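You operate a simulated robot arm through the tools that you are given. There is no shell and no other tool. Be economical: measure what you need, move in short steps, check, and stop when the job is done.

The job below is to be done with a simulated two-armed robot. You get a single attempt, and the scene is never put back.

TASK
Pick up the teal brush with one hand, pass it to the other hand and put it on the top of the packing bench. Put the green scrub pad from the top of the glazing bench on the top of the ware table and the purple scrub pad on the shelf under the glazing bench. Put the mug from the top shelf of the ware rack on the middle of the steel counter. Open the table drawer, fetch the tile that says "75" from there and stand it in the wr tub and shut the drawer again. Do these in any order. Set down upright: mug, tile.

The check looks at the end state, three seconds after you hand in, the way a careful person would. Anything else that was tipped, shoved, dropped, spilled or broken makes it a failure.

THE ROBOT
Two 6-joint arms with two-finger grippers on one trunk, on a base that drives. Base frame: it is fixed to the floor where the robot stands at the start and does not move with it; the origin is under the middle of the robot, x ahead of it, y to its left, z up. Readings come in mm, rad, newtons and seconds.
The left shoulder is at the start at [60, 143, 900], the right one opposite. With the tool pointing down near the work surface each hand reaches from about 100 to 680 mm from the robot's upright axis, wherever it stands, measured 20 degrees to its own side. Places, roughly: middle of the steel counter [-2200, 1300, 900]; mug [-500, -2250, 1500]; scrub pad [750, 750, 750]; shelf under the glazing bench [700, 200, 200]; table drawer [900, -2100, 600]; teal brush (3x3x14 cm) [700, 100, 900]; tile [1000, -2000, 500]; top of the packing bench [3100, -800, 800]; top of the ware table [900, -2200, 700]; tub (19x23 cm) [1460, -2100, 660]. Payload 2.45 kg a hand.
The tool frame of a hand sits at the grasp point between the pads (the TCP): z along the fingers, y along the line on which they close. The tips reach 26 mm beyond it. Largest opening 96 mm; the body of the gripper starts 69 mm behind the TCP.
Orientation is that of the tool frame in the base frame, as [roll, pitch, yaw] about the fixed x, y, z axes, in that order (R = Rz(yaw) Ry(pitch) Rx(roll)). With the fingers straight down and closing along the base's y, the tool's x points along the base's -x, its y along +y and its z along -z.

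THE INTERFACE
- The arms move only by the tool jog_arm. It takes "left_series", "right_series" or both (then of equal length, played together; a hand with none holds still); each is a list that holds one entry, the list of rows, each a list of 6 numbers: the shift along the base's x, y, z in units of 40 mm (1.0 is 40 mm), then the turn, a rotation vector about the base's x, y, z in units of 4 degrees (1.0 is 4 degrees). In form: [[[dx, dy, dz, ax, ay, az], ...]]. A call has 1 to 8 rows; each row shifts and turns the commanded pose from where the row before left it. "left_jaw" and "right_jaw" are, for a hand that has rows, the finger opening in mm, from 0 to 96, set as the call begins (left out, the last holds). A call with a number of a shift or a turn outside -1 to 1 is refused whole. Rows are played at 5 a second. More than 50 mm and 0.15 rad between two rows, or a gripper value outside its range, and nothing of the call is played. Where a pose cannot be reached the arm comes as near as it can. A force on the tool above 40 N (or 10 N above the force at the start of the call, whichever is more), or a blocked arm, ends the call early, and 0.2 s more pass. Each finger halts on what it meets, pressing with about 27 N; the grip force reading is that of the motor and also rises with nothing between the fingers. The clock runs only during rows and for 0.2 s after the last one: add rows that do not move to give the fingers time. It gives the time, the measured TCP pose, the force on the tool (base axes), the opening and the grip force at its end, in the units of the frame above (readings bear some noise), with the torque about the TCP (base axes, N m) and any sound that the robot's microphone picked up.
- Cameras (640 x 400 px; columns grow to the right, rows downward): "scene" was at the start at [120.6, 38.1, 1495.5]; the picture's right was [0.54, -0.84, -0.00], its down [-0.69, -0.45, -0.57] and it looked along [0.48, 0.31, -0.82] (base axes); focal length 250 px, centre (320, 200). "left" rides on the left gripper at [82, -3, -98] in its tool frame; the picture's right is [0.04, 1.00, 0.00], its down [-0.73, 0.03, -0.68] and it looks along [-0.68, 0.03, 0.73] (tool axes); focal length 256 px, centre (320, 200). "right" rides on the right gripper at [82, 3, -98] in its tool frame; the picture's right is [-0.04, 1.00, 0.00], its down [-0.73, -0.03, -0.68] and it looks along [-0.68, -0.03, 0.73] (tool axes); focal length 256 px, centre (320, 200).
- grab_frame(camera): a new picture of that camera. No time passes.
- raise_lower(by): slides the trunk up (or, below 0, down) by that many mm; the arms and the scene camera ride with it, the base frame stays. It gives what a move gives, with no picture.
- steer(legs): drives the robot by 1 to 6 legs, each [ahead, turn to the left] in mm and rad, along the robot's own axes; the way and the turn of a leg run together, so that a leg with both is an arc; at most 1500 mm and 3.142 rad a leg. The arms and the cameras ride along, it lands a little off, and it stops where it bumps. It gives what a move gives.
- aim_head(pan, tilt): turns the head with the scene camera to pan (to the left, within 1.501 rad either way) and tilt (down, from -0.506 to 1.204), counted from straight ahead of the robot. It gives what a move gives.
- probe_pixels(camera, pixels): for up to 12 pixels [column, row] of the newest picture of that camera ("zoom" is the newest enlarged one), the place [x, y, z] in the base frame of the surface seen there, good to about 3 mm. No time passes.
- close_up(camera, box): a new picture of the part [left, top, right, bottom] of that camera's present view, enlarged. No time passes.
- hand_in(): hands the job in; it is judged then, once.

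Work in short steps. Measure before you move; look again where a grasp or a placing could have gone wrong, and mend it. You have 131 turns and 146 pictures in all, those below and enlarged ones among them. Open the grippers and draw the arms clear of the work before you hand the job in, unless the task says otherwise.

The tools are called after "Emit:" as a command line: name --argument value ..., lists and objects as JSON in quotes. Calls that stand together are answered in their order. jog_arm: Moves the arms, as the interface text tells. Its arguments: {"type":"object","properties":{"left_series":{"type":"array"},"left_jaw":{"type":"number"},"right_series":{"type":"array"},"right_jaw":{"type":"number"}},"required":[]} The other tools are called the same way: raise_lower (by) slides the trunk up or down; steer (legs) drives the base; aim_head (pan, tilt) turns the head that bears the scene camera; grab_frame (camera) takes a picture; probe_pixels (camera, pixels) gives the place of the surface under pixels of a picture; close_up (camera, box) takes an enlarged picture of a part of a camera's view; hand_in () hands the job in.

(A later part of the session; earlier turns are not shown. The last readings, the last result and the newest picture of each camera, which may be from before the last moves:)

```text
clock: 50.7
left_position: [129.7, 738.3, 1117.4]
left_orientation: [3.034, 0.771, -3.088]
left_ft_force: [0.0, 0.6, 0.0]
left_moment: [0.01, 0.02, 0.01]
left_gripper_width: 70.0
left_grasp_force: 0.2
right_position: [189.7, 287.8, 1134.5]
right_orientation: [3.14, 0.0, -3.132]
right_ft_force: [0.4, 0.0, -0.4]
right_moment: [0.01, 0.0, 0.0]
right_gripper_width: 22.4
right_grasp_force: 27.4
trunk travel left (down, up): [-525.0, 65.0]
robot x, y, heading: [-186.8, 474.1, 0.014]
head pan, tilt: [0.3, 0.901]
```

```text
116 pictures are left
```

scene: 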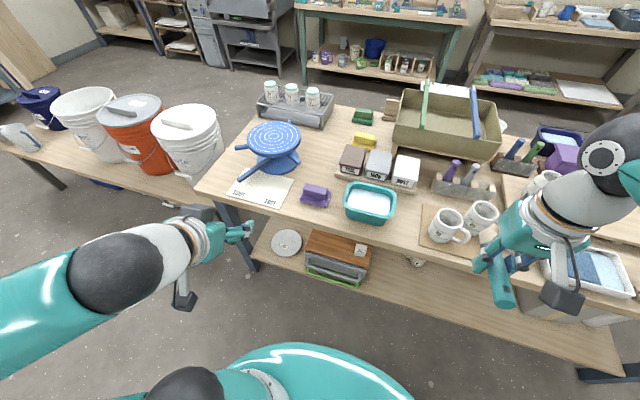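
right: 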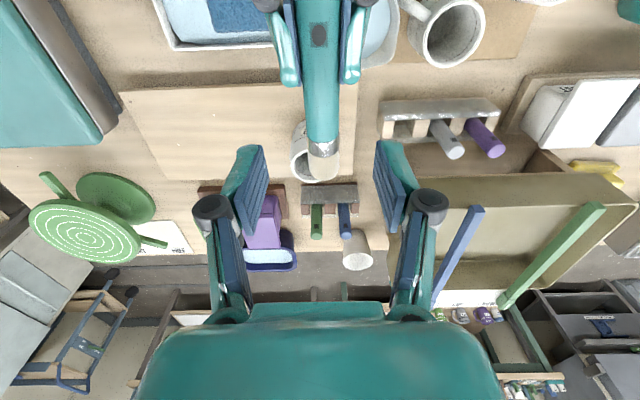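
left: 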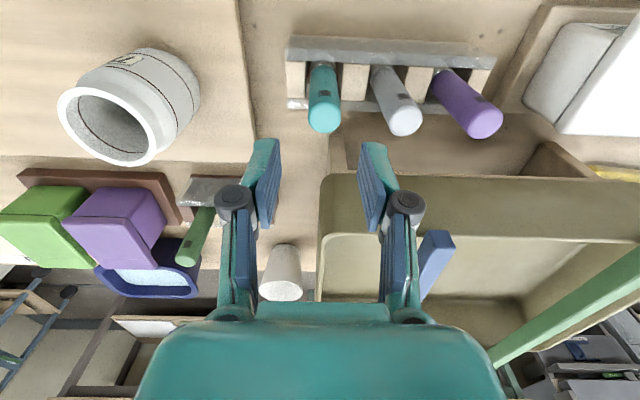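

Now the purple pad is clear at (315,195) and the green one at (362,116). I zoom in on them.

Emit:
close_up --camera "scene" --box '[270, 160, 370, 230]'

Emit:
probe_pixels --camera "zoom" --pixels '[[225, 145], [345, 175], [180, 215], [330, 260], [235, 195], [340, 225], [320, 270], [190, 245], [400, 340], [440, 300], [130, 200], [290, 180]]'

Emit:
close_up --camera "scene" --box '[330, 90, 410, 150]'

```text
5.71 times, centred on (320, 195) of scene
```

zoom: 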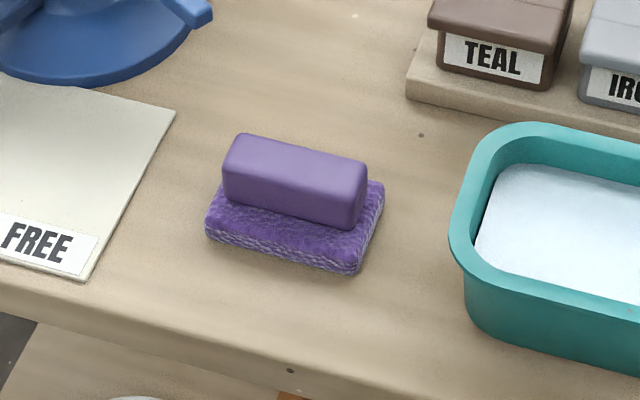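

```text
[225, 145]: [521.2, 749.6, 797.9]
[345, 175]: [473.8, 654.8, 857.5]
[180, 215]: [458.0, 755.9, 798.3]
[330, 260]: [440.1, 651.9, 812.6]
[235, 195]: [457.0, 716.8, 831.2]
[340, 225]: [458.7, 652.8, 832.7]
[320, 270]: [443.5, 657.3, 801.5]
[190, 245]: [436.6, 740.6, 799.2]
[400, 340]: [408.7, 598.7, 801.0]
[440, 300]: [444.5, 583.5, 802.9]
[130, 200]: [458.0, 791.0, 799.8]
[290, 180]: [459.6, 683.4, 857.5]
```

```text
6.67 times, centred on (370, 120) of scene
```

zoom: 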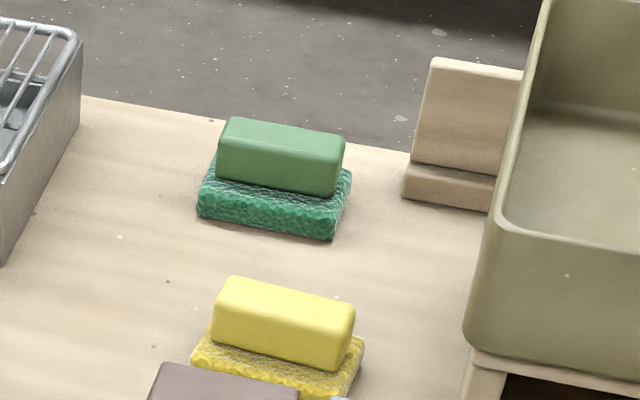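

The purple handle spans y≈648–720 and z 832–858, with front x≈457. I drive ahead 245 mm, square up the left hand and widen its fingers.

Emit:
steer --legs '[[245, -0.014]]'

Emit:
jog_arm --left_series '[[[0.3, -0.5, -0.7, -0.55, 0, -0.92], [0.3, -0.5, -0.7, -0.55, 0, -0.92], [0, 0, -0.5, 0, 0, 0], [0, 0, -0.5, 0, 0, 0]]]' --left_jaw 96

Emit:
grab_frame --camera "left"

```text
clock: 52.5
left_position: [381.9, 735.7, 1116.1]
left_orientation: [3.034, 0.769, -3.103]
left_ft_force: [-0.1, -1.0, 0.3]
left_moment: [-0.02, 0.05, -0.02]
left_gripper_width: 70.0
left_grasp_force: 0.0
right_position: [435.8, 285.6, 1132.0]
right_orientation: [-3.141, -0.003, 3.139]
right_ft_force: [0.1, 0.1, -1.0]
right_moment: [-0.03, -0.01, -0.04]
right_gripper_width: 22.5
right_grasp_force: 27.4
trunk travel left (down, up): [-525.0, 65.0]
robot x, y, heading: [64.2, 473.9, 0.002]
head pan, tilt: [0.3, 0.901]
```

```text
clock: 53.5
left_position: [445.4, 704.8, 1073.0]
left_orientation: [3.141, 0.766, 3.127]
left_ft_force: [-0.2, 0.2, -0.1]
left_moment: [-0.01, 0.02, 0.0]
left_gripper_width: 95.9
left_grasp_force: 0.1
left hand out of reach, approached as far as the arm can: row 1, 2, 3, 4
right_position: [434.1, 285.3, 1131.9]
right_orientation: [-3.142, -0.001, 3.14]
right_ft_force: [0.5, 0.1, -0.9]
right_moment: [-0.03, 0.0, 0.01]
right_gripper_width: 22.4
right_grasp_force: 26.6
trunk travel left (down, up): [-525.0, 65.0]
robot x, y, heading: [63.2, 477.6, -0.007]
head pan, tilt: [0.3, 0.901]
```

```text
113 pictures are left
```

left: 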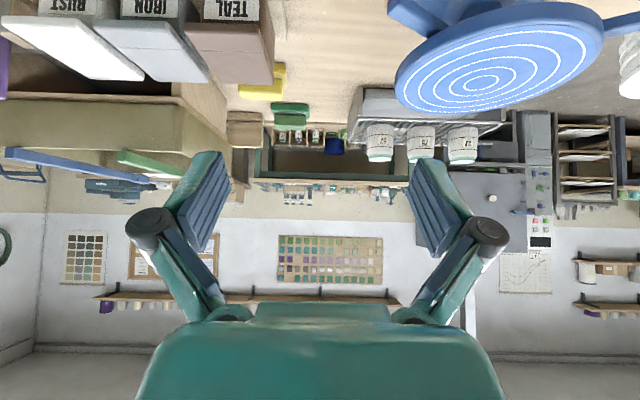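

With the tilt the pose is too close in for this arm. I back the robot up 120 mm and see where the hand sits.

Emit:
steer --legs '[[-120, 0]]'

Emit:
jog_arm --left_series '[[[1, 0, 0, 0, 0, 0], [1, 0, 0, 0, 0, 0], [0.5, -0.3, 0, 0, 0, 0]]]'

Emit:
grab_frame --camera "scene"

```text
clock: 54.8
left_position: [323.4, 704.7, 1073.7]
left_orientation: [3.14, 0.769, 3.125]
left_ft_force: [0.1, 0.4, 0.6]
left_moment: [0.01, -0.03, -0.01]
left_gripper_width: 96.1
left_grasp_force: 0.1
right_position: [312.6, 285.4, 1135.5]
right_orientation: [-3.141, 0.002, 3.138]
right_ft_force: [-0.2, 0.0, -0.2]
right_moment: [0.03, -0.06, 0.02]
right_gripper_width: 22.5
right_grasp_force: 27.4
trunk travel left (down, up): [-525.0, 65.0]
robot x, y, heading: [-58.0, 475.4, -0.005]
head pan, tilt: [0.3, 0.901]
```

```text
clock: 55.5
left_position: [426.4, 692.0, 1072.8]
left_orientation: [-3.141, 0.766, 3.129]
left_ft_force: [1.3, -0.9, 0.0]
left_moment: [-0.01, 0.01, 0.02]
left_gripper_width: 96.2
left_grasp_force: 0.2
right_position: [315.3, 285.9, 1132.9]
right_orientation: [3.14, -0.001, 3.136]
right_ft_force: [0.2, -0.6, -0.8]
right_moment: [0.0, 0.01, 0.0]
right_gripper_width: 22.2
right_grasp_force: 27.1
trunk travel left (down, up): [-525.0, 65.0]
robot x, y, heading: [-56.5, 477.2, -0.004]
head pan, tilt: [0.3, 0.901]
```

```text
112 pictures are left
```

scene: 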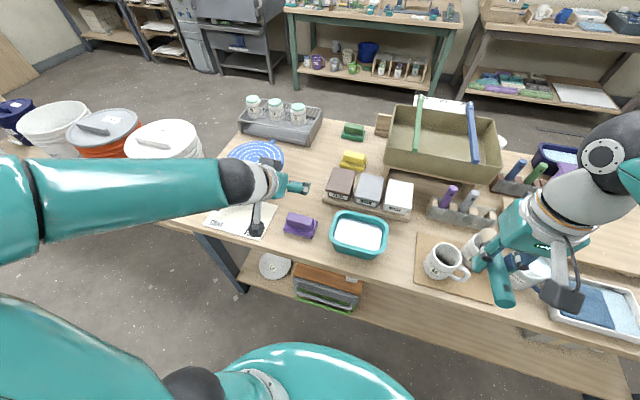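

The hand is free at (426,692,1073). I measure the pad precisely from a zoom.

Emit:
close_up --camera "scene" --box '[270, 195, 340, 245]'

Emit:
probe_pixels --camera "scene" --pixels '[[287, 215], [289, 218], [312, 222], [314, 226], [300, 216], [300, 223], [284, 228], [308, 235], [316, 230], [285, 222], [311, 229], [300, 230]]'

```text
8.00 times, centred on (305, 220) of scene
```

zoom: 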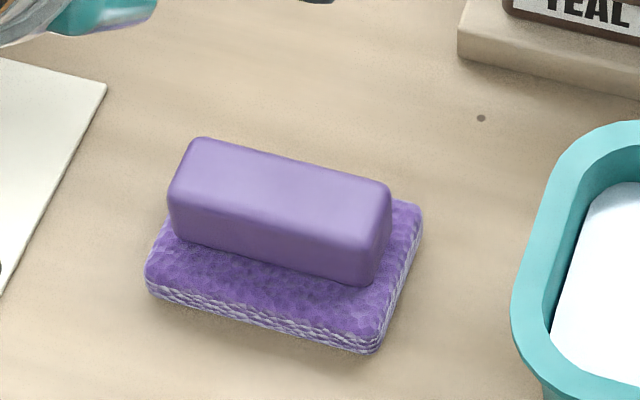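

```text
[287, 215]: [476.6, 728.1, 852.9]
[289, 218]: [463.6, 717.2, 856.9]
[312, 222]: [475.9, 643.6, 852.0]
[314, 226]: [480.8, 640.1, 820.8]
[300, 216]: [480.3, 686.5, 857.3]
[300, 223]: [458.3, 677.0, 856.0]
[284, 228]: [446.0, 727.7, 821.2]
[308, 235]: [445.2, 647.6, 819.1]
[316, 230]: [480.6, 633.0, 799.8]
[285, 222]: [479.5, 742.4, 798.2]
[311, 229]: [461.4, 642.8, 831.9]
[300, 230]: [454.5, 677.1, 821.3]
```

The handle spans y 643–727, z 821–857, x≈457–487. I go to a stand-off along the tool direction, at (401,685,914).

Emit:
jog_arm --left_series '[[[-0.15, -0.05, -1, 0, 0, 0], [-0.15, -0.04, -1, 0, 0, 0], [-0.15, -0.04, -1, 0, 0, 0], [-0.17, -0.04, -0.97, 0, 0, 0]]]' --left_jaw 96

Emit:
close_up --camera "scene" --box '[250, 170, 370, 260]'

```text
clock: 56.5
left_position: [406.0, 690.4, 915.4]
left_orientation: [-3.141, 0.764, 3.127]
left_ft_force: [0.9, 0.7, 0.0]
left_moment: [0.02, 0.01, 0.0]
left_gripper_width: 96.0
left_grasp_force: 0.0
left hand out of reach, approached as far as the arm can: row 4
right_position: [315.7, 285.9, 1133.7]
right_orientation: [-3.141, 0.0, 3.139]
right_ft_force: [-0.7, 0.0, -0.7]
right_moment: [0.02, 0.03, -0.01]
right_gripper_width: 22.2
right_grasp_force: 26.9
trunk travel left (down, up): [-525.0, 65.0]
robot x, y, heading: [-60.3, 474.4, -0.005]
head pan, tilt: [0.3, 0.901]
```

```text
4.44 times, centred on (310, 215) of scene
```

zoom: 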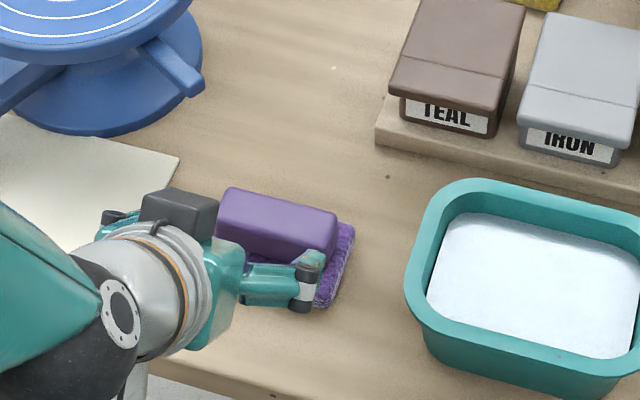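

The left hand is aligned with the pad. I slide in diagonally to (461,686,855) without closing yet.

Emit:
jog_arm --left_series '[[[0.3, 0, -0.3, 0, 0, 0], [0.4, 0, -0.4, 0, 0, 0], [0.4, 0, -0.4, 0, 0, 0], [0.3, 0, -0.4, 0, 0, 0]]]'

Emit:
close_up --camera "scene" --box '[250, 170, 370, 260]'

```text
clock: 57.5
left_position: [462.0, 687.5, 854.4]
left_orientation: [3.139, 0.767, 3.127]
left_ft_force: [0.5, 0.8, -0.3]
left_moment: [0.03, 0.03, 0.0]
left_gripper_width: 95.6
left_grasp_force: 0.0
right_position: [314.9, 284.3, 1132.6]
right_orientation: [3.141, -0.001, 3.136]
right_ft_force: [0.2, 0.6, -0.7]
right_moment: [0.02, 0.02, -0.01]
right_gripper_width: 22.3
right_grasp_force: 26.8
trunk travel left (down, up): [-525.0, 65.0]
robot x, y, heading: [-57.9, 475.5, -0.006]
head pan, tilt: [0.3, 0.901]
```

```text
4.44 times, centred on (310, 215) of scene
```

zoom: 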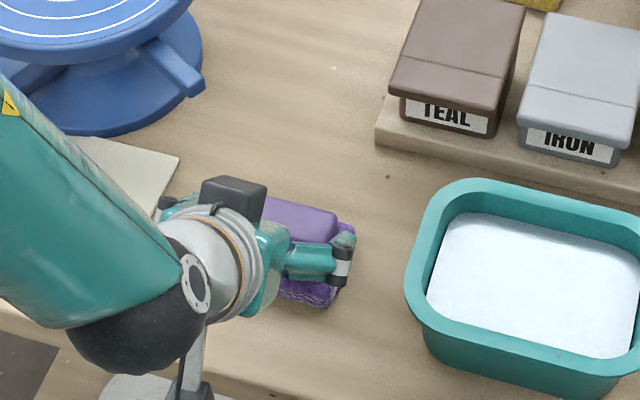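

No contact force, and the fingers straddle the handle. I close and lift a little.

Emit:
jog_arm --left_series '[[[0, 0, 0, 0, 0, 0], [0, 0, 0, 0, 0, 0], [0, 0, 0, 0, 0, 0]]]' --left_jaw 40

Emit:
jog_arm --left_series '[[[0, 0, 0.5, 0, 0, 0], [0, 0, 0.8, 0, 0, 0], [0, 0, 0.8, 0, 0, 0]]]'

Emit:
close_up --camera "scene" --box '[250, 150, 370, 240]'

```text
clock: 58.4
left_position: [462.3, 688.2, 854.7]
left_orientation: [3.141, 0.767, 3.124]
left_ft_force: [1.0, -0.4, 0.9]
left_moment: [0.03, -0.07, -0.02]
left_gripper_width: 84.2
left_grasp_force: 26.9
right_position: [315.1, 285.0, 1134.2]
right_orientation: [3.139, 0.001, 3.138]
right_ft_force: [-0.6, -0.1, -0.4]
right_moment: [0.0, 0.01, 0.0]
right_gripper_width: 22.5
right_grasp_force: 27.2
trunk travel left (down, up): [-525.0, 65.0]
robot x, y, heading: [-55.9, 470.9, -0.001]
head pan, tilt: [0.3, 0.901]
```

```text
clock: 59.1
left_position: [463.5, 686.5, 941.3]
left_orientation: [-3.14, 0.766, 3.126]
left_ft_force: [0.3, 0.6, -0.6]
left_moment: [0.01, 0.01, -0.02]
left_gripper_width: 84.2
left_grasp_force: 26.8
right_position: [314.4, 284.5, 1134.0]
right_orientation: [3.14, 0.0, 3.137]
right_ft_force: [-0.4, -0.5, -1.3]
right_moment: [0.0, 0.01, 0.03]
right_gripper_width: 22.4
right_grasp_force: 26.9
trunk travel left (down, up): [-525.0, 65.0]
robot x, y, heading: [-57.1, 480.3, 0.0]
head pan, tilt: [0.3, 0.901]
```

```text
4.44 times, centred on (310, 195) of scene
```

zoom: 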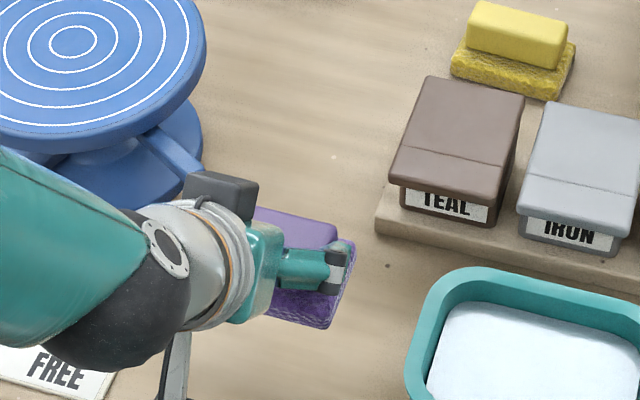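

The pad is held at 84 mm. I back off 250 mm, lower the trunk and look at the shelf.

Emit:
steer --legs '[[-250, 0]]'

Emit:
raise_lower --by -450

Emit:
aim_head --pan 0.0 --tilt 0.6

Emit:
grab_frame --camera "scene"

```text
clock: 61.0
left_position: [212.1, 688.3, 941.0]
left_orientation: [3.14, 0.767, 3.128]
left_ft_force: [-1.3, 0.3, 0.3]
left_moment: [0.02, 0.02, 0.02]
left_gripper_width: 84.3
left_grasp_force: 27.3
right_position: [62.6, 285.8, 1134.2]
right_orientation: [3.141, 0.003, 3.141]
right_ft_force: [0.9, -0.1, -0.7]
right_moment: [0.0, -0.03, -0.01]
right_gripper_width: 22.4
right_grasp_force: 26.8
trunk travel left (down, up): [-525.0, 65.0]
robot x, y, heading: [-309.2, 477.4, 0.002]
head pan, tilt: [0.3, 0.901]
```

```text
refused: -450 is not a number from -400 to 400
```

```text
clock: 61.8
left_position: [212.7, 688.0, 939.6]
left_orientation: [-3.14, 0.766, 3.127]
left_ft_force: [-0.1, 0.0, 0.1]
left_moment: [0.02, 0.01, -0.03]
left_gripper_width: 84.4
left_grasp_force: 26.9
right_position: [64.7, 286.2, 1133.7]
right_orientation: [3.141, -0.001, 3.141]
right_ft_force: [0.6, -0.1, 0.1]
right_moment: [0.0, -0.01, 0.01]
right_gripper_width: 22.2
right_grasp_force: 27.0
trunk travel left (down, up): [-525.0, 65.0]
robot x, y, heading: [-303.6, 478.2, -0.002]
head pan, tilt: [0.0, 0.6]
```

```text
107 pictures are left
```

scene: 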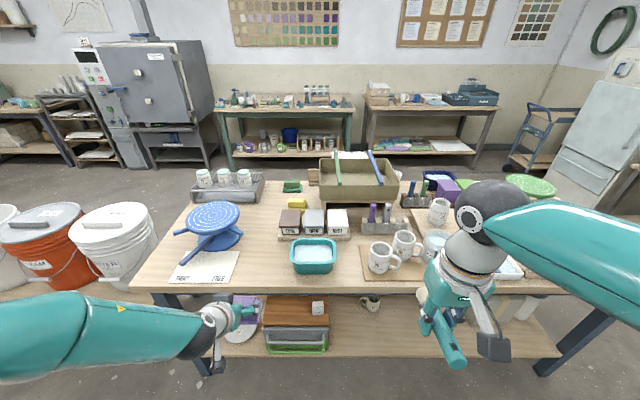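

The limit is 400 mm per call, so I lower by 400 and probe the shelf area right of the drawer box around (385,335).

Emit:
probe_pixels --camera "scene" --pixels '[[328, 340], [345, 340], [385, 340], [385, 320], [370, 308], [372, 298], [430, 345], [380, 354], [300, 350], [470, 345], [240, 335], [200, 292]]'

Emit:
raise_lower --by -400

Emit:
grab_frame --camera "scene"

```text
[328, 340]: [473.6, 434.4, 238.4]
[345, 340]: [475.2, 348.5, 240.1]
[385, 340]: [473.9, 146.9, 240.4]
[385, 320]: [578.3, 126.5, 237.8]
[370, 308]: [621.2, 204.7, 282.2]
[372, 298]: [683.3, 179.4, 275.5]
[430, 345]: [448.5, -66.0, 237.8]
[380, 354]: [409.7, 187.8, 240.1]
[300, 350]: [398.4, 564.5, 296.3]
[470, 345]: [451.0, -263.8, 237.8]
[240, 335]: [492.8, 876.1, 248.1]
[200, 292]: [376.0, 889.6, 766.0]
```

```text
clock: 65.6
left_position: [213.5, 687.3, 540.9]
left_orientation: [3.141, 0.767, 3.127]
left_ft_force: [1.0, 0.2, -0.5]
left_moment: [0.01, 0.03, -0.03]
left_gripper_width: 84.4
left_grasp_force: 27.2
right_position: [64.7, 286.3, 734.7]
right_orientation: [3.14, 0.0, 3.138]
right_ft_force: [0.5, 0.6, -1.6]
right_moment: [0.05, -0.02, -0.03]
right_gripper_width: 22.3
right_grasp_force: 27.3
trunk travel left (down, up): [-125.0, 465.0]
robot x, y, heading: [-305.4, 475.5, -0.003]
head pan, tilt: [0.0, 0.6]
```

```text
106 pictures are left
```

scene: 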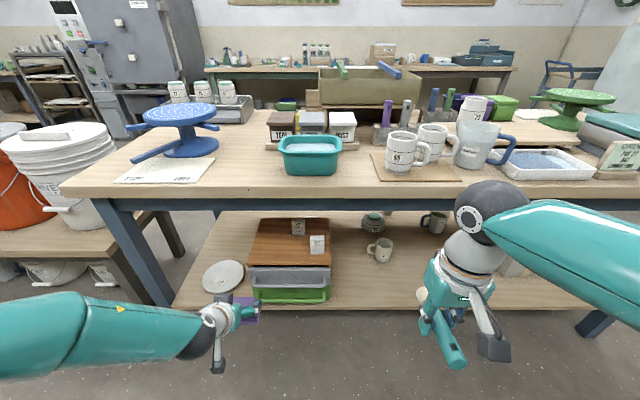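

Shelf top is z≈239 and free for y 270–400. I turn and move the robot about 360 mm to the right, using small turn legs.

Emit:
steer --legs '[[0, -0.52], [0, -0.52], [0, -0.53], [360, 0]]'

Emit:
jog_arm --right_series '[[[0, 0.6, 0, 0, 0, 0], [0, 0.6, 0, 0, 0, 0], [0, 0.6, 0, 0, 0, 0]]]'

Emit:
steer --legs '[[0, 0.52], [0, 0.52], [0, 0.53]]'

```text
clock: 69.8
left_position: [122.8, 113.7, 540.3]
left_orientation: [-3.141, 0.765, 2.045]
left_ft_force: [0.4, -0.1, -0.9]
left_moment: [-0.01, -0.01, -0.01]
left_gripper_width: 84.3
left_grasp_force: 27.1
right_position: [-301.4, 57.4, 734.2]
right_orientation: [3.141, 0.0, 2.058]
right_ft_force: [-0.3, 0.1, -1.1]
right_moment: [0.01, 0.0, -0.04]
right_gripper_width: 22.1
right_grasp_force: 27.2
trunk travel left (down, up): [-125.0, 465.0]
robot x, y, heading: [-269.7, 496.8, -1.077]
head pan, tilt: [0.0, 0.6]
stopped in leg 3: the robot was blocked; the commanded pose is now the measured one
```

```text
clock: 70.6
left_position: [121.8, 113.4, 542.3]
left_orientation: [-3.14, 0.769, 2.044]
left_ft_force: [0.6, 0.4, -1.3]
left_moment: [0.04, -0.02, 0.0]
left_gripper_width: 84.4
left_grasp_force: 27.1
right_position: [-301.1, 128.3, 734.9]
right_orientation: [3.141, -0.001, 2.056]
right_ft_force: [0.8, 0.5, -0.2]
right_moment: [-0.01, -0.03, -0.02]
right_gripper_width: 22.5
right_grasp_force: 27.3
trunk travel left (down, up): [-125.0, 465.0]
robot x, y, heading: [-271.4, 495.0, -1.076]
head pan, tilt: [0.0, 0.6]
```

```text
clock: 75.3
left_position: [183.6, 792.0, 541.0]
left_orientation: [-3.141, 0.766, -2.896]
left_ft_force: [0.1, 0.5, -0.9]
left_moment: [-0.02, -0.04, -0.03]
left_gripper_width: 84.5
left_grasp_force: 26.7
right_position: [75.1, 381.5, 735.2]
right_orientation: [3.14, 0.001, -2.884]
right_ft_force: [-0.2, 0.1, -0.7]
right_moment: [0.0, -0.03, 0.02]
right_gripper_width: 22.3
right_grasp_force: 27.0
trunk travel left (down, up): [-125.0, 465.0]
robot x, y, heading: [-264.9, 450.0, 0.262]
head pan, tilt: [0.0, 0.6]
stopped in leg 3: the robot was blocked; the commanded pose is now the measured one
```

The base seems to drift when turning and then reports blocked. I use a zigzag with separate short legs: back at heading 0.61, ahead at −0.61.

Emit:
steer --legs '[[0, 0.35]]'

Emit:
steer --legs '[[-300, 0]]'

Emit:
steer --legs '[[0, -0.61]]'

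Emit:
steer --legs '[[0, -0.61]]'

```text
clock: 76.9
left_position: [38.3, 925.1, 541.7]
left_orientation: [3.139, 0.765, -2.544]
left_ft_force: [0.8, 0.2, -0.9]
left_moment: [-0.01, 0.03, 0.0]
left_gripper_width: 84.0
left_grasp_force: 26.7
right_position: [76.8, 502.9, 734.5]
right_orientation: [3.137, 0.0, -2.533]
right_ft_force: [-0.2, 0.4, 0.0]
right_moment: [0.0, 0.0, 0.02]
right_gripper_width: 22.2
right_grasp_force: 26.7
trunk travel left (down, up): [-125.0, 465.0]
robot x, y, heading: [-258.9, 439.6, 0.608]
head pan, tilt: [0.0, 0.6]
```

```text
clock: 79.0
left_position: [-204.5, 754.2, 541.6]
left_orientation: [3.139, 0.766, -2.544]
left_ft_force: [0.1, 0.9, 0.3]
left_moment: [-0.03, 0.01, 0.01]
left_gripper_width: 84.3
left_grasp_force: 26.9
right_position: [-165.8, 331.1, 735.9]
right_orientation: [3.141, 0.0, -2.534]
right_ft_force: [0.1, 0.6, -1.8]
right_moment: [0.03, 0.0, 0.0]
right_gripper_width: 22.2
right_grasp_force: 27.3
trunk travel left (down, up): [-125.0, 465.0]
robot x, y, heading: [-501.3, 268.1, 0.617]
head pan, tilt: [0.0, 0.6]
```

```text
clock: 81.3
left_position: [22.6, 493.3, 542.3]
left_orientation: [-3.141, 0.767, 3.124]
left_ft_force: [0.6, 0.6, -0.3]
left_moment: [-0.02, 0.03, -0.02]
left_gripper_width: 84.4
left_grasp_force: 26.7
right_position: [-189.1, 126.8, 736.7]
right_orientation: [-3.141, 0.0, 3.138]
right_ft_force: [0.2, 0.2, -0.1]
right_moment: [-0.02, -0.01, 0.0]
right_gripper_width: 21.9
right_grasp_force: 27.1
trunk travel left (down, up): [-125.0, 465.0]
robot x, y, heading: [-499.3, 284.9, 0.005]
head pan, tilt: [0.0, 0.6]
```

```text
clock: 83.5
left_position: [44.9, 158.3, 542.6]
left_orientation: [-3.141, 0.766, 2.514]
left_ft_force: [0.3, -0.1, -0.3]
left_moment: [0.01, -0.03, 0.0]
left_gripper_width: 84.4
left_grasp_force: 27.2
right_position: [-339.9, -21.4, 736.5]
right_orientation: [-3.141, 0.0, 2.528]
right_ft_force: [-0.6, -0.1, 0.2]
right_moment: [0.06, -0.03, 0.0]
right_gripper_width: 21.8
right_grasp_force: 27.1
trunk travel left (down, up): [-125.0, 465.0]
robot x, y, heading: [-489.7, 306.0, -0.604]
head pan, tilt: [0.0, 0.6]
```

Single legs work. I go ahead 330 mm, turn straight, and lower the trunk fully.

Emit:
steer --legs '[[320, 0]]'

Emit:
steer --legs '[[0, 0.604]]'

Emit:
raise_lower --by -125

Emit:
aim_head --pan 0.2 --tilt 0.5

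Emit:
grab_frame --camera "scene"

```text
clock: 85.7
left_position: [307.7, -31.2, 543.2]
left_orientation: [-3.141, 0.768, 2.507]
left_ft_force: [0.1, 0.6, -0.9]
left_moment: [0.01, -0.01, 0.04]
left_gripper_width: 84.0
left_grasp_force: 26.8
right_position: [-77.7, -208.2, 737.7]
right_orientation: [-3.14, 0.0, 2.522]
right_ft_force: [-0.9, -0.9, -0.5]
right_moment: [0.01, -0.01, -0.01]
right_gripper_width: 21.9
right_grasp_force: 27.6
trunk travel left (down, up): [-125.0, 465.0]
robot x, y, heading: [-226.3, 120.5, -0.618]
head pan, tilt: [0.0, 0.6]
```

```text
clock: 88.0
left_position: [300.5, 300.5, 543.6]
left_orientation: [3.14, 0.765, 3.115]
left_ft_force: [0.4, -0.2, -1.6]
left_moment: [0.0, 0.01, 0.01]
left_gripper_width: 84.5
left_grasp_force: 27.0
right_position: [84.3, -66.1, 737.6]
right_orientation: [3.139, 0.0, 3.128]
right_ft_force: [-0.3, -0.4, -0.2]
right_moment: [0.0, 0.01, -0.02]
right_gripper_width: 22.1
right_grasp_force: 27.4
trunk travel left (down, up): [-125.0, 465.0]
robot x, y, heading: [-226.5, 99.9, -0.009]
head pan, tilt: [0.0, 0.6]
```

```text
clock: 89.5
left_position: [300.2, 300.3, 419.4]
left_orientation: [3.141, 0.768, 3.116]
left_ft_force: [-0.6, -1.2, -0.6]
left_moment: [0.0, 0.02, 0.03]
left_gripper_width: 84.1
left_grasp_force: 26.9
right_position: [84.3, -64.6, 612.7]
right_orientation: [3.139, 0.0, 3.128]
right_ft_force: [0.1, 0.7, -0.4]
right_moment: [-0.01, 0.02, -0.01]
right_gripper_width: 22.0
right_grasp_force: 26.8
trunk travel left (down, up): [0.0, 590.0]
robot x, y, heading: [-226.7, 102.8, -0.007]
head pan, tilt: [0.0, 0.6]
```

```text
clock: 90.2
left_position: [300.3, 301.5, 417.9]
left_orientation: [-3.141, 0.766, 3.116]
left_ft_force: [0.1, 0.1, -1.6]
left_moment: [-0.05, -0.01, 0.01]
left_gripper_width: 84.3
left_grasp_force: 27.4
right_position: [84.8, -64.7, 613.1]
right_orientation: [3.141, 0.0, 3.126]
right_ft_force: [-0.2, 0.3, -0.7]
right_moment: [0.0, -0.01, -0.02]
right_gripper_width: 22.0
right_grasp_force: 26.7
trunk travel left (down, up): [0.0, 590.0]
robot x, y, heading: [-228.5, 99.6, -0.012]
head pan, tilt: [0.201, 0.499]
```

```text
105 pictures are left
```

scene: 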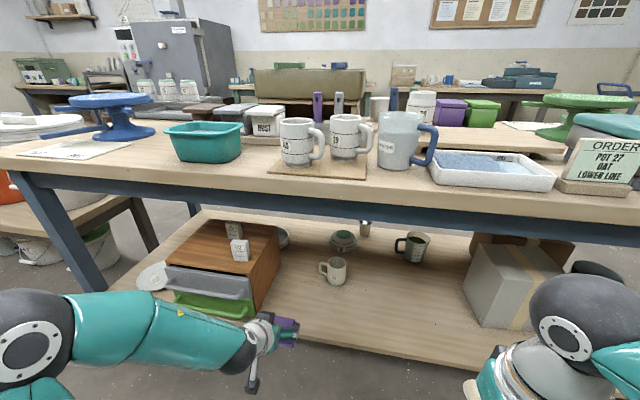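

The shelf front right of the drawer box is free. I probe the cup at (335,270), the box corner (250,315) and my landing place.

Emit:
probe_pixels --camera "scene" --pixels '[[335, 280], [322, 268], [252, 312], [262, 300], [300, 315], [320, 330], [300, 335], [290, 346], [300, 235]]'

Emit:
jog_arm --left_series '[[[0.2, 0, -0.7, 0, 0, 0], [0.2, 0, -0.7, 0, 0, 0], [0.2, 0, -0.7, 0, 0, 0], [0, 0, -0.4, 0, 0, 0]]]'

```text
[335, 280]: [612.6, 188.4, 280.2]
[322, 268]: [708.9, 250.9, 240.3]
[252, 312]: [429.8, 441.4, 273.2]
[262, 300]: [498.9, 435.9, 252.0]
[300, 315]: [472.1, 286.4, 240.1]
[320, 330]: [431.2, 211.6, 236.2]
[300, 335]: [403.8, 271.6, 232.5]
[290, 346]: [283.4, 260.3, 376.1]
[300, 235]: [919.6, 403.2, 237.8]
```

```text
clock: 91.2
left_position: [323.8, 299.5, 318.8]
left_orientation: [-3.14, 0.766, 3.118]
left_ft_force: [0.1, 0.3, -0.3]
left_moment: [0.01, 0.04, -0.02]
left_gripper_width: 84.4
left_grasp_force: 26.4
right_position: [84.1, -65.0, 613.1]
right_orientation: [3.14, 0.002, 3.129]
right_ft_force: [-0.5, -1.0, 0.4]
right_moment: [0.0, 0.0, -0.03]
right_gripper_width: 22.3
right_grasp_force: 26.7
trunk travel left (down, up): [0.0, 590.0]
robot x, y, heading: [-222.5, 100.2, -0.018]
head pan, tilt: [0.201, 0.499]
```

z is 319, so the pad's underside is near 264, above the shelf. I drive 110 mm ahead, then the arm makes the last 30 mm and goes down.

Emit:
steer --legs '[[110, 0.015]]'

Emit:
jog_arm --left_series '[[[0.6, 0, 0, 0, 0, 0], [0.3, 0, -0.2, 0, 0, 0], [0, 0, -0.2, 0, 0, 0]]]'

Emit:
close_up --camera "scene" --box '[200, 230, 400, 360]'

```text
clock: 92.4
left_position: [429.8, 306.5, 319.4]
left_orientation: [-3.141, 0.766, 3.13]
left_ft_force: [0.5, 0.2, -1.0]
left_moment: [-0.01, 0.06, -0.01]
left_gripper_width: 84.5
left_grasp_force: 27.1
right_position: [195.8, -61.1, 614.1]
right_orientation: [3.141, -0.001, 3.141]
right_ft_force: [0.0, 0.1, -0.9]
right_moment: [0.0, -0.01, -0.01]
right_gripper_width: 22.0
right_grasp_force: 25.9
trunk travel left (down, up): [0.0, 590.0]
robot x, y, heading: [-114.4, 97.5, 0.005]
head pan, tilt: [0.201, 0.499]
```

```text
clock: 93.2
left_position: [466.9, 306.6, 302.1]
left_orientation: [3.141, 0.765, 3.13]
left_ft_force: [-0.6, -0.1, -0.5]
left_moment: [0.01, 0.03, 0.0]
left_gripper_width: 84.2
left_grasp_force: 26.8
right_position: [196.6, -61.6, 613.3]
right_orientation: [3.141, 0.001, 3.141]
right_ft_force: [0.3, 0.0, -0.1]
right_moment: [-0.02, -0.01, 0.0]
right_gripper_width: 22.0
right_grasp_force: 26.8
trunk travel left (down, up): [0.0, 590.0]
robot x, y, heading: [-115.3, 96.8, 0.002]
head pan, tilt: [0.201, 0.499]
```

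```text
3.08 times, centred on (300, 295) of scene
```

zoom: 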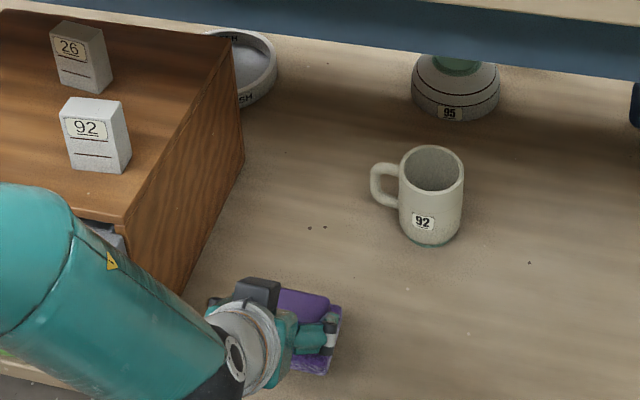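

The pad is over the shelf between box and mug. I ease it down the last few millimetres.

Emit:
jog_arm --left_series '[[[0, 0, -0.08, 0, 0, 0], [0, 0, -0.07, 0, 0, 0], [0, 0, 0, 0, 0, 0]]]'

```text
clock: 94.0
left_position: [466.7, 307.8, 297.0]
left_orientation: [3.141, 0.766, 3.131]
left_ft_force: [0.2, -0.6, -0.8]
left_moment: [-0.01, 0.02, 0.04]
left_gripper_width: 84.3
left_grasp_force: 26.9
right_position: [196.6, -61.3, 612.7]
right_orientation: [3.14, -0.001, -3.141]
right_ft_force: [-1.0, -0.5, -0.7]
right_moment: [-0.01, 0.01, 0.02]
right_gripper_width: 21.8
right_grasp_force: 27.0
trunk travel left (down, up): [0.0, 590.0]
robot x, y, heading: [-114.9, 98.5, 0.006]
head pan, tilt: [0.201, 0.499]
```

No contact yet; a few more millimetres.

Emit:
jog_arm --left_series '[[[0, 0, -0.05, 0, 0, 0], [0, 0, -0.05, 0, 0, 0], [0, 0, 0, 0, 0, 0]]]'

```text
clock: 94.8
left_position: [467.5, 308.2, 294.4]
left_orientation: [3.14, 0.767, 3.13]
left_ft_force: [-0.8, 0.4, 8.0]
left_moment: [-0.39, 0.23, -0.1]
left_gripper_width: 84.4
left_grasp_force: 27.2
right_position: [196.5, -61.7, 613.3]
right_orientation: [3.141, 0.0, 3.141]
right_ft_force: [0.7, -0.2, -0.1]
right_moment: [-0.03, 0.01, 0.01]
right_gripper_width: 22.0
right_grasp_force: 27.2
trunk travel left (down, up): [0.0, 590.0]
robot x, y, heading: [-113.4, 99.7, 0.01]
head pan, tilt: [0.201, 0.499]
```

Contact at 8 N. I open and retreat back along the tool axis, then look.

Emit:
jog_arm --left_series '[[[0, 0, 0, 0, 0, 0], [0, 0, 0, 0, 0, 0], [-0.4, 0, 0.4, 0, 0, 0], [-0.7, 0, 0.6, 0, 0, 0], [-0.7, 0, 0.5, 0, 0, 0]]]' --left_jaw 96

Emit:
steer --legs '[[-250, 0]]'

Emit:
close_up --camera "scene" --box '[200, 200, 400, 330]'

```text
clock: 96.0
left_position: [393.2, 308.3, 353.9]
left_orientation: [3.141, 0.766, 3.13]
left_ft_force: [0.5, -0.1, 0.3]
left_moment: [-0.03, 0.0, 0.03]
left_gripper_width: 95.9
left_grasp_force: 0.0
right_position: [196.2, -60.1, 612.6]
right_orientation: [3.14, 0.0, 3.141]
right_ft_force: [0.1, 0.5, 0.2]
right_moment: [0.01, 0.05, 0.0]
right_gripper_width: 21.9
right_grasp_force: 26.7
trunk travel left (down, up): [0.0, 590.0]
robot x, y, heading: [-115.0, 100.0, 0.006]
head pan, tilt: [0.201, 0.499]
```

```text
clock: 97.9
left_position: [139.2, 303.7, 354.1]
left_orientation: [3.141, 0.766, 3.125]
left_ft_force: [-0.3, 0.2, -0.4]
left_moment: [0.02, -0.01, 0.02]
left_gripper_width: 96.0
left_grasp_force: 0.1
right_position: [-60.5, -63.6, 613.4]
right_orientation: [3.14, 0.001, 3.136]
right_ft_force: [0.1, -0.5, -0.4]
right_moment: [-0.03, 0.02, -0.02]
right_gripper_width: 22.3
right_grasp_force: 27.2
trunk travel left (down, up): [0.0, 590.0]
robot x, y, heading: [-370.2, 101.5, -0.002]
head pan, tilt: [0.201, 0.499]
```

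```text
3.08 times, centred on (300, 265) of scene
```

zoom: 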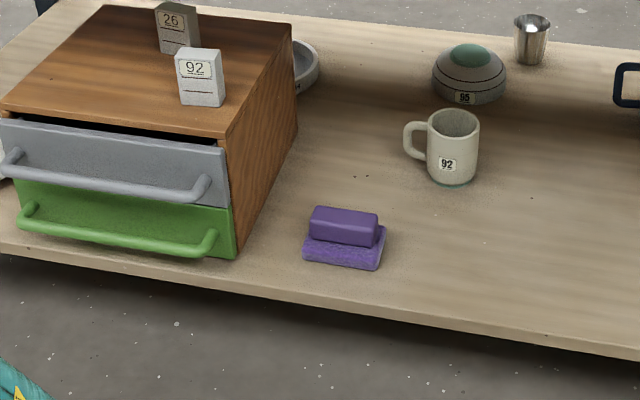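

The purple pad sits well on the shelf. Now I raise the trunk, straighten the left hand, and head for the packing bench around the right end of the glazing bench.

Emit:
raise_lower --by 400

Emit:
jog_arm --left_series '[[[0.2, 0, 0.5, 0, 1, 0], [0.2, 0, 0.5, 0, 1, 0], [0, 0, 0.5, 0, 1, 0], [0, 0, 0.5, 0, 1, 0], [0, 0, 0.5, 0, 1, 0], [0, 0, 0.5, 0, 1, 0], [0, 0, 0.5, 0, 1, 0], [0, 0, 0.5, 0, 1, 0]]]'

Emit:
jog_arm --left_series '[[[0, 0, 0.5, 0, 1, 0], [0, 0, 0.5, 0, 1, 0], [0, 0, 0.5, 0, 1, 0]]]'

Emit:
steer --legs '[[0, -0.78]]'

Emit:
steer --legs '[[0, -0.79]]'

Emit:
aim_head --pan 0.3 --tilt 0.5

Emit:
grab_frame --camera "scene"

```text
clock: 101.7
left_position: [138.4, 304.1, 754.2]
left_orientation: [-3.141, 0.765, 3.125]
left_ft_force: [0.3, 0.0, 0.4]
left_moment: [-0.01, -0.01, -0.02]
left_gripper_width: 96.1
left_grasp_force: 0.1
right_position: [-58.9, -63.9, 1014.0]
right_orientation: [3.138, 0.001, 3.136]
right_ft_force: [-0.4, -0.1, -1.3]
right_moment: [-0.03, 0.02, 0.02]
right_gripper_width: 21.9
right_grasp_force: 27.3
trunk travel left (down, up): [-400.0, 190.0]
robot x, y, heading: [-373.9, 97.5, -0.001]
head pan, tilt: [0.201, 0.499]
```

```text
clock: 103.5
left_position: [154.4, 302.5, 913.8]
left_orientation: [-3.132, 0.205, 3.128]
left_ft_force: [0.3, 0.6, 0.9]
left_moment: [-0.01, 0.0, -0.01]
left_gripper_width: 96.0
left_grasp_force: 0.1
right_position: [-59.8, -64.9, 1013.5]
right_orientation: [3.14, -0.001, 3.135]
right_ft_force: [0.3, 0.4, -0.2]
right_moment: [-0.02, 0.0, -0.02]
right_gripper_width: 22.1
right_grasp_force: 27.1
trunk travel left (down, up): [-400.0, 190.0]
robot x, y, heading: [-368.0, 98.1, -0.001]
head pan, tilt: [0.201, 0.499]
```

```text
clock: 104.3
left_position: [155.5, 303.8, 973.3]
left_orientation: [-3.128, -0.004, 3.128]
left_ft_force: [0.9, -0.2, -0.8]
left_moment: [-0.01, 0.01, 0.02]
left_gripper_width: 96.0
left_grasp_force: 0.1
right_position: [-58.6, -64.0, 1013.9]
right_orientation: [3.139, 0.0, 3.136]
right_ft_force: [0.4, -0.2, -1.0]
right_moment: [0.02, 0.05, -0.01]
right_gripper_width: 21.9
right_grasp_force: 27.0
trunk travel left (down, up): [-400.0, 190.0]
robot x, y, heading: [-372.0, 98.0, -0.003]
head pan, tilt: [0.201, 0.499]
```

```text
clock: 107.0
left_position: [149.0, -125.0, 974.2]
left_orientation: [-3.132, -0.002, 2.352]
left_ft_force: [-0.6, 0.4, 0.1]
left_moment: [0.05, 0.02, 0.02]
left_gripper_width: 96.1
left_grasp_force: 0.0
right_position: [-261.5, -236.4, 1013.5]
right_orientation: [3.138, 0.001, 2.357]
right_ft_force: [-0.6, -0.2, -0.2]
right_moment: [0.04, 0.0, -0.01]
right_gripper_width: 22.1
right_grasp_force: 26.9
trunk travel left (down, up): [-400.0, 190.0]
robot x, y, heading: [-355.0, 115.3, -0.778]
head pan, tilt: [0.201, 0.499]
```

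```text
clock: 109.8
left_position: [-177.6, -412.7, 974.8]
left_orientation: [-3.131, -0.003, 1.551]
left_ft_force: [0.5, -0.8, 0.7]
left_moment: [0.0, -0.02, -0.05]
left_gripper_width: 96.1
left_grasp_force: 0.1
right_position: [-541.4, -193.3, 1013.5]
right_orientation: [3.142, -0.003, 1.558]
right_ft_force: [-0.8, -0.2, -0.6]
right_moment: [0.0, 0.01, 0.0]
right_gripper_width: 22.0
right_grasp_force: 26.8
trunk travel left (down, up): [-400.0, 190.0]
robot x, y, heading: [-318.4, 122.3, -1.572]
head pan, tilt: [0.201, 0.499]
```

```text
clock: 110.4
left_position: [-175.5, -410.9, 974.2]
left_orientation: [-3.13, -0.002, 1.55]
left_ft_force: [-0.5, 0.1, 0.1]
left_moment: [0.05, 0.05, 0.02]
left_gripper_width: 95.8
left_grasp_force: 0.0
right_position: [-540.0, -193.7, 1015.5]
right_orientation: [-3.14, 0.001, 1.558]
right_ft_force: [0.3, 0.6, -0.7]
right_moment: [-0.03, 0.06, -0.01]
right_gripper_width: 21.9
right_grasp_force: 26.8
trunk travel left (down, up): [-400.0, 190.0]
robot x, y, heading: [-321.0, 118.1, -1.577]
head pan, tilt: [0.3, 0.499]
```

```text
102 pictures are left
```

scene: 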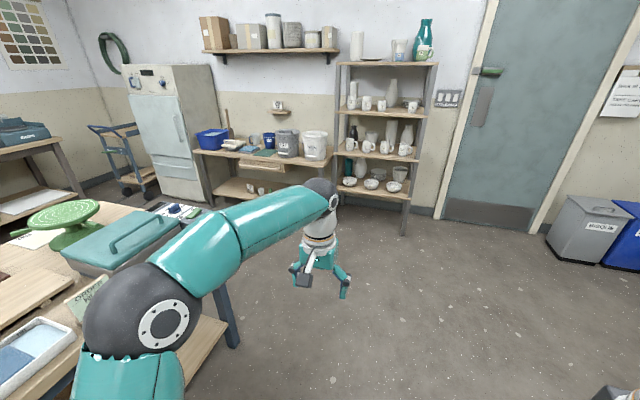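

The way is free. I drive 1300 mm down the aisle, turn left in two steps, and look again.

Emit:
steer --legs '[[1350, 0]]'

Emit:
steer --legs '[[0, 0.78]]'

Emit:
steer --legs '[[0, 0.79]]'

Emit:
aim_head --pan 0.0 --tilt 0.5

Emit:
grab_frame --camera "scene"

```text
clock: 117.2
left_position: [-175.5, -1749.3, 974.7]
left_orientation: [-3.129, -0.001, 1.552]
left_ft_force: [-0.6, -0.5, -0.1]
left_moment: [0.0, 0.01, -0.02]
left_gripper_width: 96.0
left_grasp_force: 0.0
right_position: [-541.0, -1531.8, 1014.3]
right_orientation: [3.141, 0.001, 1.559]
right_ft_force: [0.5, 0.0, -1.1]
right_moment: [0.0, 0.01, 0.03]
right_gripper_width: 21.9
right_grasp_force: 26.5
trunk travel left (down, up): [-400.0, 190.0]
robot x, y, heading: [-317.2, -1223.5, -1.571]
head pan, tilt: [0.3, 0.499]
```

```text
clock: 119.9
left_position: [151.4, -1496.9, 975.0]
left_orientation: [-3.129, -0.003, 2.325]
left_ft_force: [-0.2, -0.1, 1.3]
left_moment: [0.01, 0.0, 0.0]
left_gripper_width: 96.0
left_grasp_force: 0.1
right_position: [-261.5, -1598.2, 1014.9]
right_orientation: [3.141, 0.0, 2.332]
right_ft_force: [0.1, -0.6, 0.1]
right_moment: [0.02, 0.02, -0.01]
right_gripper_width: 22.1
right_grasp_force: 27.0
trunk travel left (down, up): [-400.0, 190.0]
robot x, y, heading: [-338.0, -1244.6, -0.801]
head pan, tilt: [0.3, 0.499]
```

```text
clock: 122.6
left_position: [189.2, -1075.2, 975.3]
left_orientation: [-3.132, -0.003, 3.107]
left_ft_force: [0.5, 0.5, -0.1]
left_moment: [0.02, 0.04, -0.02]
left_gripper_width: 96.1
left_grasp_force: 0.1
right_position: [-33.1, -1437.4, 1015.9]
right_orientation: [3.141, -0.002, 3.117]
right_ft_force: [0.1, -0.7, -0.4]
right_moment: [0.02, -0.01, 0.0]
right_gripper_width: 21.9
right_grasp_force: 27.3
trunk travel left (down, up): [-400.0, 190.0]
robot x, y, heading: [-338.6, -1270.6, -0.024]
head pan, tilt: [0.3, 0.499]
```

```text
clock: 123.4
left_position: [188.7, -1076.6, 976.4]
left_orientation: [-3.131, -0.001, 3.112]
left_ft_force: [0.3, -0.4, 0.4]
left_moment: [0.02, 0.01, -0.01]
left_gripper_width: 96.1
left_grasp_force: 0.0
right_position: [-32.3, -1439.4, 1015.6]
right_orientation: [3.141, -0.001, 3.118]
right_ft_force: [-0.4, -0.5, 1.1]
right_moment: [-0.03, -0.01, 0.01]
right_gripper_width: 22.0
right_grasp_force: 27.3
trunk travel left (down, up): [-400.0, 190.0]
robot x, y, heading: [-340.6, -1275.5, -0.023]
head pan, tilt: [0.0, 0.499]
```

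```text
101 pictures are left
```

scene: 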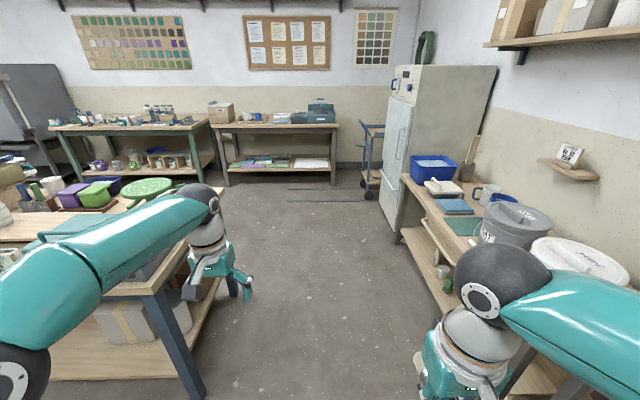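

The aisle ahead is open. I measure the packing bench and floor strips, then drive on.

Emit:
probe_pixels --camera "scene" --pixels '[[228, 186], [332, 186], [240, 126], [325, 125], [272, 121], [320, 190], [320, 201], [225, 122], [255, 120], [300, 116], [370, 195], [160, 290]]'

Emit:
steer --legs '[[1450, 0.023]]'

Emit:
close_up --camera "scene" --box '[180, 40, 440, 220]'

```text
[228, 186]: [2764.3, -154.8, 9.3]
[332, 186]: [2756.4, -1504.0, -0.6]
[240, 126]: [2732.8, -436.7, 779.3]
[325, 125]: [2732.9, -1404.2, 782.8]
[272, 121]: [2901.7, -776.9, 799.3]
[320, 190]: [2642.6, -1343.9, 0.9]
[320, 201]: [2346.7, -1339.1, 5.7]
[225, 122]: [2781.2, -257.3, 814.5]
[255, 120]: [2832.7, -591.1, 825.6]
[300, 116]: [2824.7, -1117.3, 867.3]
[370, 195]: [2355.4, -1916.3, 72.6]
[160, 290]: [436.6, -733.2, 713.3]
```

```text
clock: 130.7
left_position: [1621.2, -1053.1, 976.0]
left_orientation: [-3.131, -0.002, -3.13]
left_ft_force: [0.5, -0.6, -0.2]
left_moment: [-0.01, -0.02, 0.02]
left_gripper_width: 95.9
left_grasp_force: 0.1
right_position: [1413.6, -1425.9, 1016.8]
right_orientation: [3.139, -0.001, -3.123]
right_ft_force: [0.1, 0.1, -0.3]
right_moment: [-0.02, 0.03, 0.04]
right_gripper_width: 22.1
right_grasp_force: 26.5
trunk travel left (down, up): [-400.0, 190.0]
robot x, y, heading: [1100.7, -1273.9, 0.018]
head pan, tilt: [0.0, 0.499]
```

```text
2.22 times, centred on (310, 130) of scene
```

zoom: 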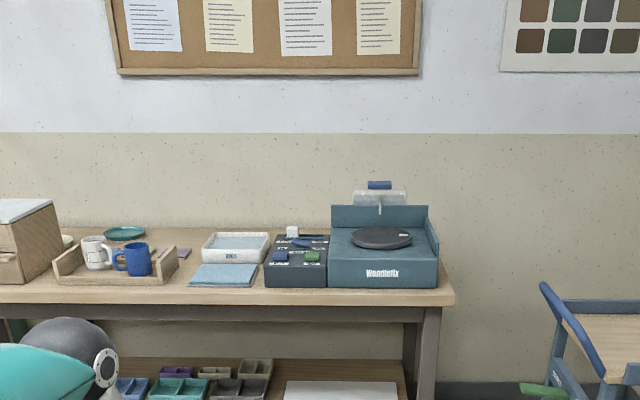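

Bench front is at x≈2733 and its top at z≈800. I drive diagonally to about (2230,-620), keeping off the floor strips, and look down on the bench.

Emit:
steer --legs '[[0, 0.52]]'

Emit:
steer --legs '[[1280, 0]]'

Emit:
steer --legs '[[0, -0.53]]'

Emit:
raise_lower --by 120

Emit:
aim_head --pan -0.1 --tilt 0.75

Emit:
grab_frame --camera "scene"

```text
clock: 132.7
left_position: [1445.2, -829.3, 976.8]
left_orientation: [-3.133, -0.004, -2.622]
left_ft_force: [-0.2, -0.3, 0.9]
left_moment: [0.0, 0.02, 0.01]
left_gripper_width: 95.9
left_grasp_force: 0.0
right_position: [1446.4, -1253.8, 1017.0]
right_orientation: [3.139, 0.001, -2.614]
right_ft_force: [-0.1, -0.4, -0.4]
right_moment: [-0.03, 0.04, 0.0]
right_gripper_width: 21.8
right_grasp_force: 27.0
trunk travel left (down, up): [-400.0, 190.0]
robot x, y, heading: [1106.4, -1290.5, 0.53]
head pan, tilt: [0.0, 0.499]
```

```text
clock: 139.2
left_position: [2544.9, -195.5, 977.5]
left_orientation: [-3.13, -0.004, -2.633]
left_ft_force: [-0.4, -0.2, 0.1]
left_moment: [0.0, 0.05, -0.02]
left_gripper_width: 95.9
left_grasp_force: 0.0
right_position: [2544.5, -620.9, 1017.5]
right_orientation: [3.139, 0.001, -2.622]
right_ft_force: [-0.9, 0.0, -0.3]
right_moment: [0.02, -0.02, 0.01]
right_gripper_width: 22.1
right_grasp_force: 27.4
trunk travel left (down, up): [-400.0, 190.0]
robot x, y, heading: [2203.7, -651.1, 0.52]
head pan, tilt: [0.0, 0.499]
```

```text
clock: 141.3
left_position: [2731.1, -434.7, 977.1]
left_orientation: [-3.13, -0.005, 3.115]
left_ft_force: [0.0, 0.6, 0.1]
left_moment: [0.01, 0.03, -0.02]
left_gripper_width: 96.1
left_grasp_force: 0.1
right_position: [2513.4, -799.5, 1018.2]
right_orientation: [3.141, 0.001, 3.124]
right_ft_force: [0.1, -0.8, -0.3]
right_moment: [-0.01, 0.04, -0.01]
right_gripper_width: 22.1
right_grasp_force: 27.0
trunk travel left (down, up): [-400.0, 190.0]
robot x, y, heading: [2204.3, -634.7, -0.012]
head pan, tilt: [0.0, 0.499]
```

```text
clock: 142.8
left_position: [2733.4, -434.8, 1097.6]
left_orientation: [-3.132, -0.003, 3.117]
left_ft_force: [-0.3, -0.2, 0.4]
left_moment: [0.02, 0.01, 0.01]
left_gripper_width: 95.9
left_grasp_force: 0.0
right_position: [2512.6, -799.2, 1136.9]
right_orientation: [3.14, -0.001, 3.125]
right_ft_force: [0.3, 0.7, 0.1]
right_moment: [0.0, -0.01, 0.0]
right_gripper_width: 22.0
right_grasp_force: 26.6
trunk travel left (down, up): [-520.0, 70.0]
robot x, y, heading: [2205.6, -633.5, -0.008]
head pan, tilt: [0.0, 0.499]
```

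```text
clock: 143.6
left_position: [2731.7, -434.4, 1097.9]
left_orientation: [-3.132, -0.003, 3.116]
left_ft_force: [-0.5, -0.7, 0.1]
left_moment: [0.02, 0.0, 0.03]
left_gripper_width: 96.1
left_grasp_force: 0.1
right_position: [2512.3, -798.7, 1138.5]
right_orientation: [3.14, -0.001, 3.126]
right_ft_force: [-0.6, 0.4, -1.5]
right_moment: [-0.02, -0.01, 0.0]
right_gripper_width: 21.9
right_grasp_force: 27.1
trunk travel left (down, up): [-520.0, 70.0]
robot x, y, heading: [2206.5, -629.2, -0.012]
head pan, tilt: [-0.099, 0.75]
```

```text
99 pictures are left
```

scene: 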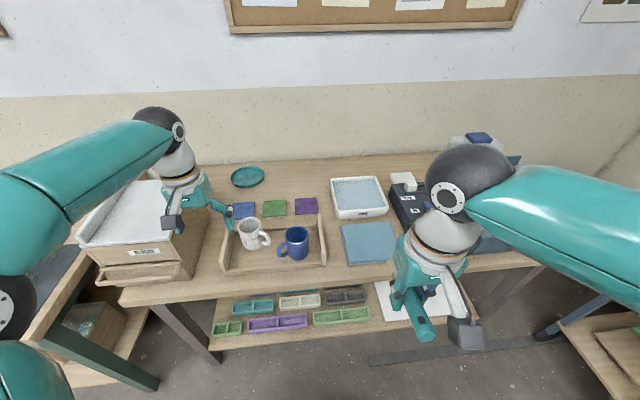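

I see possible free spots: the front strip (290,280), the gap at (335,235), and behind at (290,185). I measure them.

Emit:
probe_pixels --camera "scene" --pixels '[[326, 262], [347, 264], [340, 225], [324, 215], [290, 273], [290, 288], [380, 264], [380, 274], [300, 185], [330, 205], [215, 270], [395, 255]]'

Emit:
close_up --camera "scene" --box '[180, 160, 420, 310]'

```text
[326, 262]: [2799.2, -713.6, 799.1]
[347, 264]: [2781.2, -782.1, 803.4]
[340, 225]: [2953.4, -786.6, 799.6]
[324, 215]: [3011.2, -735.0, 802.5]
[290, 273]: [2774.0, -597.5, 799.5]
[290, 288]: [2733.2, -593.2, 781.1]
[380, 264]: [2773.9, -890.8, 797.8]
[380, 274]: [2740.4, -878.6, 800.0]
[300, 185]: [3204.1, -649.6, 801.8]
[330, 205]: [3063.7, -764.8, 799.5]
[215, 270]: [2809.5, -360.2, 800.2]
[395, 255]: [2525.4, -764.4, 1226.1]
```

```text
2.67 times, centred on (300, 235) of scene
```

zoom: 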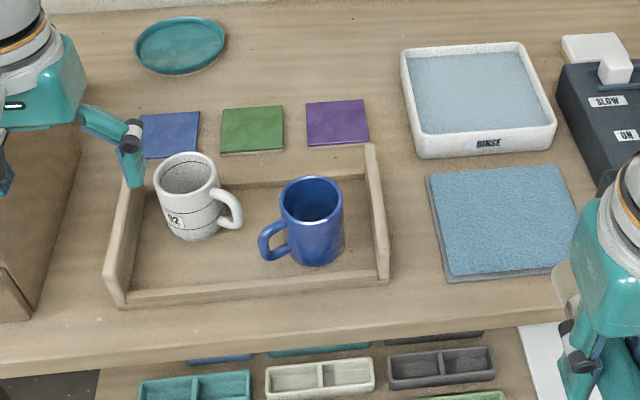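

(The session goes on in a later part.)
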